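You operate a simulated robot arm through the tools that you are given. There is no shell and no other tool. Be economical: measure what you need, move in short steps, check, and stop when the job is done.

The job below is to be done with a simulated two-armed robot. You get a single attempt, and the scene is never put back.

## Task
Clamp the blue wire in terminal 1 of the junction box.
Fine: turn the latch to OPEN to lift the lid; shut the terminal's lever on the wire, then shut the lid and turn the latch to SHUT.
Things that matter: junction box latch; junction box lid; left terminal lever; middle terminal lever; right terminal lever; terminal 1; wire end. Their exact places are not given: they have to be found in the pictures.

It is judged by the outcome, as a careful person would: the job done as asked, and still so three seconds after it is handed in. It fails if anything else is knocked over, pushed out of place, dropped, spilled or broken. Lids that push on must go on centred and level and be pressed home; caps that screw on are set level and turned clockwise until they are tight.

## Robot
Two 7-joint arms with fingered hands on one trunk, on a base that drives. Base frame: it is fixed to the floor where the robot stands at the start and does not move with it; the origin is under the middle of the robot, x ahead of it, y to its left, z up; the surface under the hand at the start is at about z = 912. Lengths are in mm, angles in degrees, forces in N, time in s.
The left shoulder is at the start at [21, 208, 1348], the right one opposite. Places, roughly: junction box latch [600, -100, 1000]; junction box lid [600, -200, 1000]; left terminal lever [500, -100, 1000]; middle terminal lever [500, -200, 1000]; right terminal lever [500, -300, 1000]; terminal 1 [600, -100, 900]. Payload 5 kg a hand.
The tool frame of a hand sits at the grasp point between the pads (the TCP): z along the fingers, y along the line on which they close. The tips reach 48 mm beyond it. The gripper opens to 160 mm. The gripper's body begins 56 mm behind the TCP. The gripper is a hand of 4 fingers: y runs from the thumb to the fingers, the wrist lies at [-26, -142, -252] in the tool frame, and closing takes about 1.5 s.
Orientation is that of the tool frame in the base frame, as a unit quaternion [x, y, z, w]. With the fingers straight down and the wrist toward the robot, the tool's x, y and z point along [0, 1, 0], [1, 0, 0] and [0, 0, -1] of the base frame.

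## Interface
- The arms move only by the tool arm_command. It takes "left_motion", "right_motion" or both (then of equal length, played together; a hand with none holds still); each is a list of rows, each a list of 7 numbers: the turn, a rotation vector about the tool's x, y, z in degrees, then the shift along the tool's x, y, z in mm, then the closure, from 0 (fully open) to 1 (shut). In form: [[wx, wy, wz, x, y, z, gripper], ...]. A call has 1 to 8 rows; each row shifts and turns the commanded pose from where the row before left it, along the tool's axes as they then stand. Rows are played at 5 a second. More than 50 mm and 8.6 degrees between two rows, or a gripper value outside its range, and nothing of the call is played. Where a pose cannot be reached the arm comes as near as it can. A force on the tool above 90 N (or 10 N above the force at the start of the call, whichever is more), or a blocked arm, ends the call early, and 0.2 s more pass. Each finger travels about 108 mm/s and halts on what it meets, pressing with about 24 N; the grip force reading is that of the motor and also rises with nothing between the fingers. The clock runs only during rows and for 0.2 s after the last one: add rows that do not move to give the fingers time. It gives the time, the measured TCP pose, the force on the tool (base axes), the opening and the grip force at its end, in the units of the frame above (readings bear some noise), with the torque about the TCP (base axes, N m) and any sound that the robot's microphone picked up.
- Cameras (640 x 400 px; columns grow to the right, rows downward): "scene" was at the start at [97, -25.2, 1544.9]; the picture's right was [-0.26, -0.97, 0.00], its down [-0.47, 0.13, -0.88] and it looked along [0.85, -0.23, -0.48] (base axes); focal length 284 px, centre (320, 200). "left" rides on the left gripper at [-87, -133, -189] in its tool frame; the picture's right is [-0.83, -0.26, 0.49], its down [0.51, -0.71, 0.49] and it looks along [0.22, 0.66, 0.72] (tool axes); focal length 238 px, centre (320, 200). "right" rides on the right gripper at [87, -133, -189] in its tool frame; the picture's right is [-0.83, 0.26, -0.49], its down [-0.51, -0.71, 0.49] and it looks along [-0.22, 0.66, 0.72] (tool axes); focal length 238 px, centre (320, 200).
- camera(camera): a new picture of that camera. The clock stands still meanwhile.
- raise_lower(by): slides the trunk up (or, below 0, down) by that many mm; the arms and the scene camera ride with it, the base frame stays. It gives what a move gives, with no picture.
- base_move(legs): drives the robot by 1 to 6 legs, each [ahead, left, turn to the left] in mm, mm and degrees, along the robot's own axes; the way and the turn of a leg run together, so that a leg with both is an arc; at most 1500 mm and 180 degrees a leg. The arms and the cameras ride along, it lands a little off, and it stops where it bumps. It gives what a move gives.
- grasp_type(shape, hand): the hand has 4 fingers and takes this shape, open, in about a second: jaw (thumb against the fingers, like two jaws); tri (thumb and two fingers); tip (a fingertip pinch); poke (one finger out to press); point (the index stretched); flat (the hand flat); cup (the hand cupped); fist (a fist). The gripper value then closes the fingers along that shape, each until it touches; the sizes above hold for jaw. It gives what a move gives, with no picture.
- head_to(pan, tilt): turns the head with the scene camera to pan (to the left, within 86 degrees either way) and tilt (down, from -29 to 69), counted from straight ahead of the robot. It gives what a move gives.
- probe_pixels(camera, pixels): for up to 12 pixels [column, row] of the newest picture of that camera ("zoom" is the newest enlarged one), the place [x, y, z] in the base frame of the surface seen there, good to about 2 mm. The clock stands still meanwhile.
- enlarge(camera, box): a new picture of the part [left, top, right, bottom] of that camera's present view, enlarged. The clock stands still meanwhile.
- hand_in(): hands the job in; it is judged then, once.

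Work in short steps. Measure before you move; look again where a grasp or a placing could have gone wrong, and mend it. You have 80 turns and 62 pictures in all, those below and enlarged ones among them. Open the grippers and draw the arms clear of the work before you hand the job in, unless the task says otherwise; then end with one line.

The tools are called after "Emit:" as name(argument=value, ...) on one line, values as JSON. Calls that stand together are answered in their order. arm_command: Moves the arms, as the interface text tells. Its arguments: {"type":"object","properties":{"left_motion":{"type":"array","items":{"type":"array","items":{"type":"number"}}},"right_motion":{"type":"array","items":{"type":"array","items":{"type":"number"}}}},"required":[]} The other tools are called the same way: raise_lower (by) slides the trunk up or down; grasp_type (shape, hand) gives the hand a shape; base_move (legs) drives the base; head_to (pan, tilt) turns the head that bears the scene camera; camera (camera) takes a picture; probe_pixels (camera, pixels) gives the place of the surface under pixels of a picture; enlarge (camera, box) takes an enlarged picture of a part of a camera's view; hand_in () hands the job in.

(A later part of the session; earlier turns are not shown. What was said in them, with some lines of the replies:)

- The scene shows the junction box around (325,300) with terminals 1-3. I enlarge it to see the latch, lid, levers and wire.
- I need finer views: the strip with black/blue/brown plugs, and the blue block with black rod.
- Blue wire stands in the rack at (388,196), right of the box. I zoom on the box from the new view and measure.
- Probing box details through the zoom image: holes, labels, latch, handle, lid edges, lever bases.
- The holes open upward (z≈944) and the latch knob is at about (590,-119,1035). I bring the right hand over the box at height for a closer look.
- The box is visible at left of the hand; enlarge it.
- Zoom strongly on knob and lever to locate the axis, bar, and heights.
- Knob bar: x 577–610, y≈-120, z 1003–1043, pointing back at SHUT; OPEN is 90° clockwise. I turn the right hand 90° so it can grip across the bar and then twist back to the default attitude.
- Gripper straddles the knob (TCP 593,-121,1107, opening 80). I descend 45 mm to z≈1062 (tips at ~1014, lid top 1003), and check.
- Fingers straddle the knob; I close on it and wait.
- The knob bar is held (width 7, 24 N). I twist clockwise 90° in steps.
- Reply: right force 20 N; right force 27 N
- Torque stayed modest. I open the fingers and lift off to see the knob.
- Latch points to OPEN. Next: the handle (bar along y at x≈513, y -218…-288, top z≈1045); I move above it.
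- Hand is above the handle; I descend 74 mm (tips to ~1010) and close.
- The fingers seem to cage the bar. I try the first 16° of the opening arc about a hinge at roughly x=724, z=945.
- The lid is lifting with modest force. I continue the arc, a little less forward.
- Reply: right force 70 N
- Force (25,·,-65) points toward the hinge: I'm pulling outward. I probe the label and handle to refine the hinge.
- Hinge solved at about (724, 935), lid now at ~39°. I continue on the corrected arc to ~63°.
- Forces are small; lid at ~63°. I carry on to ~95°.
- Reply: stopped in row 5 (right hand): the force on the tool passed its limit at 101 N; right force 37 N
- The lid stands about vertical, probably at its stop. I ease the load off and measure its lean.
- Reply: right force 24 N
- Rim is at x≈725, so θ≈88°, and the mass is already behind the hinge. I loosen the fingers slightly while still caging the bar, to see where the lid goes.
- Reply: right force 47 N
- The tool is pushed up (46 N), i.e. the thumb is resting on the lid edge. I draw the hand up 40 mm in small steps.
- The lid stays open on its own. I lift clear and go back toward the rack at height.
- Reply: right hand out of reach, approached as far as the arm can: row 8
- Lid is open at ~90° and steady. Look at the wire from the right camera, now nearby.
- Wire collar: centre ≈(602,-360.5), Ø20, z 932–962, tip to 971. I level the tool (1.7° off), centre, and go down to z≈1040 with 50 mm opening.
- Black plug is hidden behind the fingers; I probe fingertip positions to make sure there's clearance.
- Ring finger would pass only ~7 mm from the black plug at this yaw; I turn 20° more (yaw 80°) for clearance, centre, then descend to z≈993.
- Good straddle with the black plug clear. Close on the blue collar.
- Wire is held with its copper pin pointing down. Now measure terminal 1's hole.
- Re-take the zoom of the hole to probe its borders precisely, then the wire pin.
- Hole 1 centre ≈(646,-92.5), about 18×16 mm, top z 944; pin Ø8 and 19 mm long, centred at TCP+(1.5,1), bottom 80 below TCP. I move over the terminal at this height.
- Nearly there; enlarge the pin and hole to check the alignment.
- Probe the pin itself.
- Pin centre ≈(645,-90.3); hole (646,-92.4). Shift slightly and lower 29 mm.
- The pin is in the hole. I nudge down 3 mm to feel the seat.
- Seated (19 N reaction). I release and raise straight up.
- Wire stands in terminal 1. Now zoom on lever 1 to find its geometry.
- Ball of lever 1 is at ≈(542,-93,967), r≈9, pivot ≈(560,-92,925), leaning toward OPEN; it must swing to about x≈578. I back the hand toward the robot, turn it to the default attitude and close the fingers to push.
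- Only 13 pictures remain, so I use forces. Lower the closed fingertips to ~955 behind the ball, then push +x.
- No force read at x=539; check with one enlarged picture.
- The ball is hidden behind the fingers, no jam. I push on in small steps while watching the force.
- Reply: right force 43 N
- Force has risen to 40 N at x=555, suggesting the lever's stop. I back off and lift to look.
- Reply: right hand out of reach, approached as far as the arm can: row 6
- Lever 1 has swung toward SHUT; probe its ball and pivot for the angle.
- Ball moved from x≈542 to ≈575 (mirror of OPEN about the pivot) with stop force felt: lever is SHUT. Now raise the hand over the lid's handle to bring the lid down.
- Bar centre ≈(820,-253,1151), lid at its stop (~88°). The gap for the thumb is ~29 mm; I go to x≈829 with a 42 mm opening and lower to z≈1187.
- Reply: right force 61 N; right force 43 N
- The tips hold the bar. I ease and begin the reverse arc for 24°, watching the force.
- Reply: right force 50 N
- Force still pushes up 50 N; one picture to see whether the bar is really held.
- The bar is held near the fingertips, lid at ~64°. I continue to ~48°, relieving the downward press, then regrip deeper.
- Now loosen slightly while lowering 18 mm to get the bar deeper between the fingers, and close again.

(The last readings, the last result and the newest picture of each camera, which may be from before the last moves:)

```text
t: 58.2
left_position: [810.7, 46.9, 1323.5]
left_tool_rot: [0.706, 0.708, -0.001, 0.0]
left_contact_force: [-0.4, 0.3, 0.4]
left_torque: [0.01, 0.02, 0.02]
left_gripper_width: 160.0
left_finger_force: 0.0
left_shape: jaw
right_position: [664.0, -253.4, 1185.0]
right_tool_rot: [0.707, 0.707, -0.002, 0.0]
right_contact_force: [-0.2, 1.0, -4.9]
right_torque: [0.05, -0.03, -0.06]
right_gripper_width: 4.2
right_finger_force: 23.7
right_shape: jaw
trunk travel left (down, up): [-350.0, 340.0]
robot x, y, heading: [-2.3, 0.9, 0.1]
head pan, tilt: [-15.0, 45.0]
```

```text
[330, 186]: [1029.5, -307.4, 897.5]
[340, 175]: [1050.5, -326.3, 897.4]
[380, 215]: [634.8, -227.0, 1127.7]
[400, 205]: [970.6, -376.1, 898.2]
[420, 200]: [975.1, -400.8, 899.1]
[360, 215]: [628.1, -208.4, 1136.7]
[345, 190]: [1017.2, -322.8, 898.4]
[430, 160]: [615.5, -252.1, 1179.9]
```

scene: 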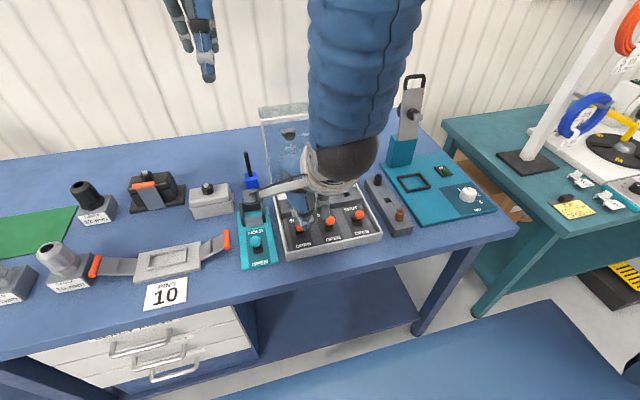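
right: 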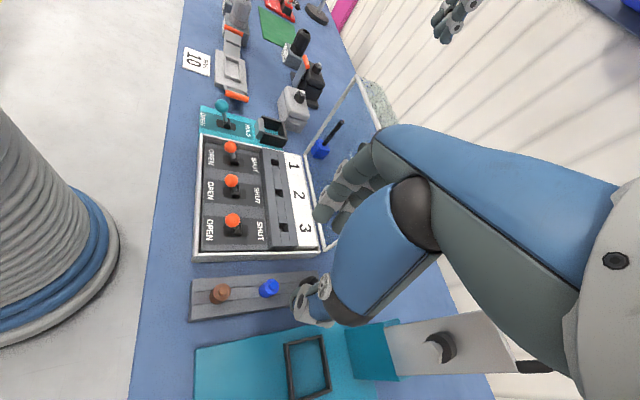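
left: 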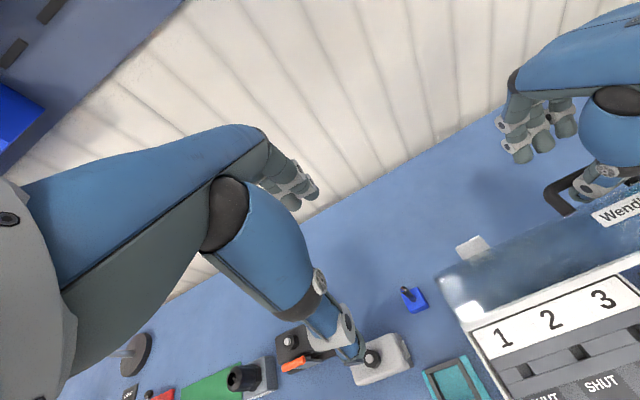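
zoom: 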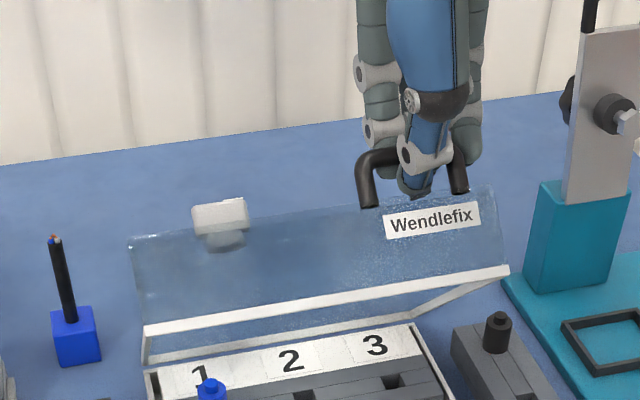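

Deep grip now, lid ~48°. Continue the closing arc.

Emit:
arm_command(right_motion=[[0, 0, 0, 0, -31, 11, 1], [0, 0, 0, 0, -29, 15, 1], [0, 0, 0, 0, -27, 19, 1], [0, 0, 0, 0, 0, 0, 1]])

Emit:
arm_command(right_motion=[[0, 0, 0, 0, -12, 11, 1], [0, 0, 0, 0, -12, 11, 1], [0, 0, 0, 0, -10, 13, 1], [0, 0, 0, 0, -10, 13, 1], [0, 0, 0, 0, 0, 0, 1]])

```text
t: 59.2
left_position: [811.6, 45.3, 1321.8]
left_tool_rot: [0.707, 0.708, -0.001, -0.001]
left_contact_force: [-0.1, -0.4, -0.3]
left_torque: [0.01, -0.01, 0.02]
left_gripper_width: 159.6
left_finger_force: 0.1
left_shape: jaw
right_position: [578.2, -252.3, 1139.2]
right_tool_rot: [0.708, 0.706, -0.001, -0.001]
right_contact_force: [12.3, -5.1, -13.7]
right_torque: [-0.09, -0.35, -0.11]
right_gripper_width: 3.7
right_finger_force: 24.1
right_shape: jaw
trunk travel left (down, up): [-350.0, 340.0]
robot x, y, heading: [0.9, 1.3, -0.1]
head pan, tilt: [-15.0, 45.0]
```

```text
t: 60.4
left_position: [812.9, 46.2, 1321.7]
left_tool_rot: [0.706, 0.708, -0.001, 0.0]
left_contact_force: [-0.5, 0.0, 0.4]
left_torque: [-0.03, 0.01, 0.01]
left_gripper_width: 160.0
left_finger_force: 0.0
left_shape: jaw
right_position: [536.1, -252.6, 1091.4]
right_tool_rot: [0.707, 0.708, 0.0, 0.0]
right_contact_force: [17.8, -3.6, -14.7]
right_torque: [-0.02, -0.42, -0.1]
right_gripper_width: 3.1
right_finger_force: 24.0
right_shape: jaw
trunk travel left (down, up): [-350.0, 340.0]
robot x, y, heading: [-1.6, 1.0, 0.1]
head pan, tilt: [-15.0, 45.0]
```

Nearly down (TCP 536, 1091; closed was ≈516, 1060). Finish the last ~8° and press lightly.

Emit:
arm_command(right_motion=[[0, 0, 0, 0, -7, 10, 1], [0, 0, 0, 0, -5, 10, 1], [0, 0, 0, 0, -4, 9, 1], [0, 0, 0, 0, -1, 4, 1], [0, 0, 0, 0, 0, 3, 1], [0, 0, 0, 0, 0, 0, 1]])

```text
t: 61.8
left_position: [810.3, 47.1, 1323.5]
left_tool_rot: [0.707, 0.708, 0.0, 0.001]
left_contact_force: [0.7, -0.6, -0.9]
left_torque: [0.02, 0.02, -0.01]
left_gripper_width: 159.7
left_finger_force: 0.2
left_shape: jaw
right_position: [515.0, -253.3, 1056.1]
right_tool_rot: [0.707, 0.707, 0.0, 0.001]
right_contact_force: [3.1, 4.3, 3.8]
right_torque: [0.35, -0.29, -0.04]
right_gripper_width: 3.5
right_finger_force: 24.1
right_shape: jaw
trunk travel left (down, up): [-350.0, 340.0]
robot x, y, heading: [0.2, 0.1, 0.2]
head pan, tilt: [-15.0, 45.0]
```

Press a bit further to be sure it is down, then open and rise.

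Emit:
arm_command(right_motion=[[0, 0, 0, 0, 0, 3, 1], [0, 0, 0, 0, 0, 2, 1], [0, 0, 0, 0, 0, 0, 1]])

Emit:
arm_command(right_motion=[[0, 0, 0, 0, 0, -3, 0.9], [0, 0, 0, 0, 0, 0, 0.7], [0, 0, 0, 0, 0, 0, 0.5], [0, 0, 0, 0, 0, 0, 0.5], [0, 0, 0, 0, 0, -35, 0.5], [0, 0, 0, 0, 0, -45, 0.5], [0, 0, 0, 0, 0, -45, 0.5]])

Emit:
enlarge(camera="scene", box=[250, 140, 410, 260])

Emit:
probe_pixels(camera="zoom", pixels=[[195, 160], [175, 160], [215, 160], [195, 185], [400, 240], [430, 235], [380, 175]])

```text
t: 62.6
left_position: [808.0, 47.9, 1324.3]
left_tool_rot: [0.707, 0.708, 0.0, 0.001]
left_contact_force: [0.4, 0.5, 0.3]
left_torque: [-0.02, -0.04, 0.0]
left_gripper_width: 159.6
left_finger_force: 0.2
left_shape: jaw
right_position: [517.3, -251.7, 1055.1]
right_tool_rot: [0.708, 0.706, 0.002, 0.003]
right_contact_force: [5.2, -1.6, 52.9]
right_torque: [0.89, -1.12, -0.29]
right_gripper_width: 5.0
right_finger_force: 23.3
right_shape: jaw
trunk travel left (down, up): [-350.0, 340.0]
robot x, y, heading: [-4.3, -2.4, 0.0]
head pan, tilt: [-15.0, 45.0]
```

```text
t: 64.2
left_position: [809.1, 47.8, 1323.9]
left_tool_rot: [0.706, 0.708, 0.001, 0.001]
left_contact_force: [0.0, -0.2, 0.2]
left_torque: [0.0, -0.04, -0.02]
left_gripper_width: 159.9
left_finger_force: 0.1
left_shape: jaw
right_position: [514.1, -255.5, 1182.5]
right_tool_rot: [0.708, 0.707, -0.002, -0.001]
right_contact_force: [-0.9, 0.3, -0.7]
right_torque: [-0.02, -0.14, -0.03]
right_gripper_width: 79.7
right_finger_force: 0.1
right_shape: jaw
trunk travel left (down, up): [-350.0, 340.0]
robot x, y, heading: [2.4, 0.3, 0.1]
head pan, tilt: [-15.0, 45.0]
```

```text
3.33 times, centred on (330, 200) of scene
```

zoom: 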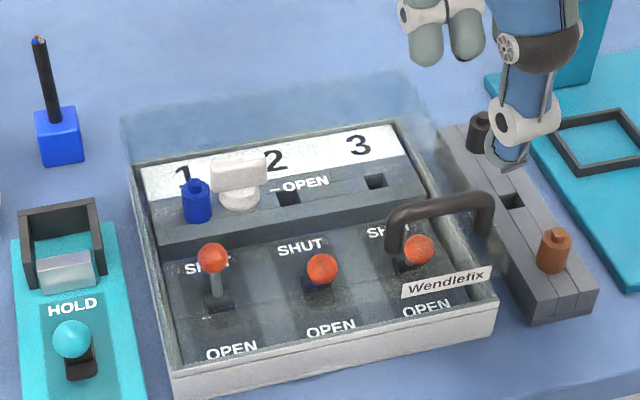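

```text
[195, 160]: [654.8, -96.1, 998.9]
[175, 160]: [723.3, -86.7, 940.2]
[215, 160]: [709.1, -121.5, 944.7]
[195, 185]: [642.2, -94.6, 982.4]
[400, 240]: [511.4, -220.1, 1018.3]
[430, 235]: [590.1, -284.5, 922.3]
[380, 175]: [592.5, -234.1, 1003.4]
```

Lid is down like at the start, wire upright and lever back. Now go to the knob in default attitude, descend and grip.

Emit:
arm_command(right_motion=[[0, 0, 0, 34, 20, 14, 0.5], [0, 0, 0, 34, 20, 14, 0.5], [0, 0, 0, 34, 20, 14, 0.5], [0, 0, 0, 33, 19, 14, 0.5], [0, 0, 0, 0, 0, 20, 0.5], [0, 0, 0, 0, 0, 20, 0.5], [0, 0, 0, 0, 0, 20, 0.5], [0, 0, 0, 0, 0, 0, 0.5]])

Emit:
arm_command(right_motion=[[0, 0, 0, 0, 0, 0, 0.7], [0, 0, 0, 0, 0, 0, 0.85], [0, 0, 0, 0, 0, 0, 1], [0, 0, 0, 0, 0, 0, 1], [0, 0, 0, 0, 0, 0, 1], [0, 0, 0, 0, 0, 0, 1]])

```text
t: 66.0
left_position: [809.6, 46.1, 1323.2]
left_tool_rot: [0.706, 0.708, 0.0, -0.001]
left_contact_force: [-0.5, -0.3, 0.5]
left_torque: [-0.01, -0.03, -0.01]
left_gripper_width: 159.6
left_finger_force: 0.1
left_shape: jaw
right_position: [593.8, -120.7, 1063.4]
right_tool_rot: [0.708, 0.707, -0.001, 0.001]
right_contact_force: [-0.1, 0.5, 0.2]
right_torque: [-0.01, -0.01, 0.03]
right_gripper_width: 79.6
right_finger_force: 0.0
right_shape: jaw
trunk travel left (down, up): [-350.0, 340.0]
robot x, y, heading: [3.4, -1.8, 0.1]
head pan, tilt: [-15.0, 45.0]
```

```text
t: 67.4
left_position: [810.5, 47.1, 1322.6]
left_tool_rot: [0.707, 0.707, 0.0, 0.0]
left_contact_force: [0.4, 0.0, -0.2]
left_torque: [0.02, 0.0, -0.03]
left_gripper_width: 159.8
left_finger_force: 0.2
left_shape: jaw
right_position: [594.5, -120.2, 1063.7]
right_tool_rot: [0.707, 0.707, 0.0, 0.001]
right_contact_force: [-0.7, 0.1, 6.3]
right_torque: [0.12, 0.0, 0.05]
right_gripper_width: 12.8
right_finger_force: 24.4
right_shape: jaw
trunk travel left (down, up): [-350.0, 340.0]
robot x, y, heading: [-1.4, -2.7, 0.1]
head pan, tilt: [-15.0, 45.0]
```

Knob gripped. Turn it 90° counter-clockwise to SHUT.

Emit:
arm_command(right_motion=[[0, 0, -8, 0, 0, 0, 1], [0, 0, -8, 0, 0, 0, 1], [0, 0, -8, 0, 0, 0, 1], [0, 0, -8, 0, 0, 0, 1], [0, 0, -8, 0, 0, 0, 1], [0, 0, -8, 0, 0, 0, 1]])

Emit:
arm_command(right_motion=[[0, 0, -8, 0, 0, 0, 1], [0, 0, -8, 0, 0, 0, 1], [0, 0, -8, 0, 0, 0, 1], [0, 0, -8, 0, 0, 0, 1], [0, 0, -8, 0, 0, 0, 1], [0, 0, -4, 0, 0, 0, 1], [0, 0, 0, 0, 0, 0, 1]])

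```text
t: 68.8
left_position: [810.1, 43.8, 1323.1]
left_tool_rot: [0.708, 0.707, 0.001, -0.002]
left_contact_force: [0.3, -1.8, -0.3]
left_torque: [0.14, -0.03, 0.02]
left_gripper_width: 159.8
left_finger_force: 0.2
left_shape: jaw
right_position: [595.9, -122.2, 1064.6]
right_tool_rot: [0.358, 0.934, 0.001, 0.0]
right_contact_force: [4.0, -14.6, 15.2]
right_torque: [-0.62, -0.03, -0.09]
right_gripper_width: 12.6
right_finger_force: 24.2
right_shape: jaw
trunk travel left (down, up): [-350.0, 340.0]
robot x, y, heading: [-0.2, 3.8, 0.1]
head pan, tilt: [-15.0, 45.0]
```

```text
t: 70.4
left_position: [810.9, 44.6, 1323.0]
left_tool_rot: [0.706, 0.708, 0.001, 0.0]
left_contact_force: [0.4, 0.5, -0.5]
left_torque: [0.0, -0.01, 0.04]
left_gripper_width: 159.5
left_finger_force: 0.0
left_shape: jaw
right_position: [595.7, -120.2, 1064.1]
right_tool_rot: [-0.018, 1.0, 0.001, 0.002]
right_contact_force: [9.9, -21.4, 27.2]
right_torque: [-1.1, -0.48, -0.25]
right_gripper_width: 12.6
right_finger_force: 23.9
right_shape: jaw
trunk travel left (down, up): [-350.0, 340.0]
robot x, y, heading: [1.1, 2.0, 0.1]
head pan, tilt: [-15.0, 45.0]
```

Turned about 92°. Release, rise clear and check.

Emit:
arm_command(right_motion=[[0, 0, 0, 0, 0, 0, 0.8], [0, 0, 0, 0, 0, 0, 0.5], [0, 0, 0, 0, 0, 0, 0.5], [0, 0, 0, 0, 0, 0, 0.5], [0, 0, 0, 0, 0, -30, 0.5], [0, 0, 0, 0, 0, -45, 0.3], [0, 0, 0, 0, -10, -45, 0.1], [0, 0, 0, 0, -40, -20, 0]])

Emit:
enlarge(camera="scene", box=[260, 150, 400, 260])

```text
t: 72.2
left_position: [809.2, 43.7, 1323.7]
left_tool_rot: [0.708, 0.706, 0.001, 0.0]
left_contact_force: [-0.5, -1.7, 0.5]
left_torque: [0.2, -0.06, 0.04]
left_gripper_width: 159.6
left_finger_force: 0.0
left_shape: jaw
right_position: [597.1, -172.0, 1202.5]
right_tool_rot: [-0.018, 1.0, 0.001, -0.001]
right_contact_force: [-0.2, -2.2, -0.6]
right_torque: [0.15, -0.06, -0.06]
right_gripper_width: 160.0
right_finger_force: 0.1
right_shape: jaw
trunk travel left (down, up): [-350.0, 340.0]
robot x, y, heading: [-0.2, 2.0, 0.0]
head pan, tilt: [-15.0, 45.0]
```

```text
3.64 times, centred on (330, 205) of scene
```

zoom: 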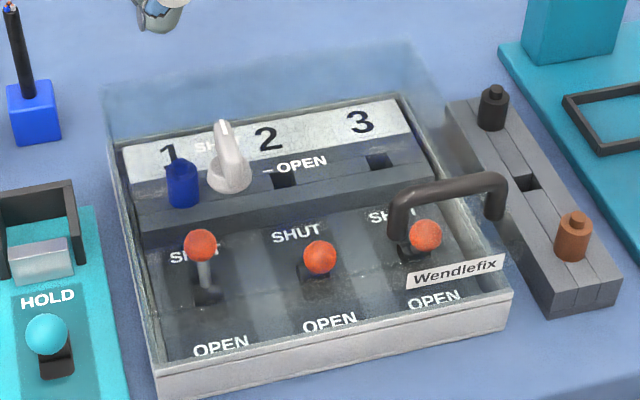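

Latch points at SHUT, lid is down, lever 1 shut and blue wire in terminal 1. Draw the right arm clear.

Emit:
arm_command(right_motion=[[0, 0, 0, 0, -25, -35, 0], [0, 0, 0, 0, -25, -35, 0], [0, 0, 0, 0, -35, -25, 0], [0, 0, 0, 0, -40, -20, 0], [0, 0, 0, 0, -40, 0, 0], [0, 0, 0, 0, -40, 0, 0], [0, 0, 0, 0, -40, 0, 0], [0, 0, 0, 0, 0, 0, 0]])

Emit:
camera(camera="scene")

```text
t: 74.0
left_position: [811.1, 48.1, 1322.7]
left_tool_rot: [0.707, 0.708, -0.001, 0.0]
left_contact_force: [0.3, 0.4, -1.0]
left_torque: [-0.02, 0.01, -0.01]
left_gripper_width: 159.9
left_finger_force: 0.1
left_shape: jaw
right_position: [605.9, -414.2, 1316.0]
right_tool_rot: [-0.018, 1.0, -0.001, 0.0]
right_contact_force: [0.0, -0.1, -0.1]
right_torque: [-0.1, 0.02, 0.04]
right_gripper_width: 160.0
right_finger_force: 0.2
right_shape: jaw
trunk travel left (down, up): [-350.0, 340.0]
robot x, y, heading: [3.4, 4.3, 0.3]
head pan, tilt: [-15.0, 45.0]
```

```text
4 pictures are left
```

scene: 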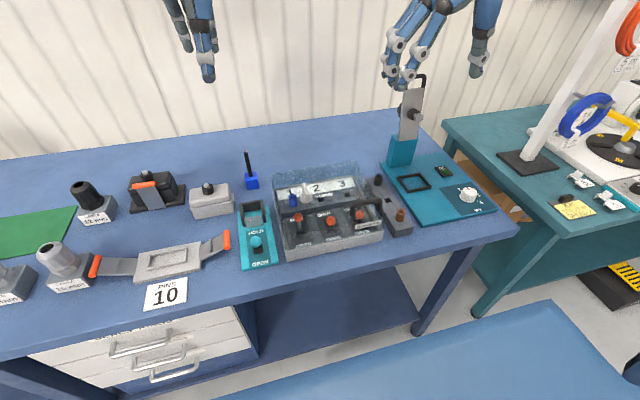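

Everything is in place and undisturbed, with both arms clear and open; I hand in.

Emit:
hand_in()

```text
The job is handed in.
```

The blue wire is in terminal 1 with its lever at SHUT. The lid is closed, the latch is turned to SHUT, and nothing else was visibly disturbed.
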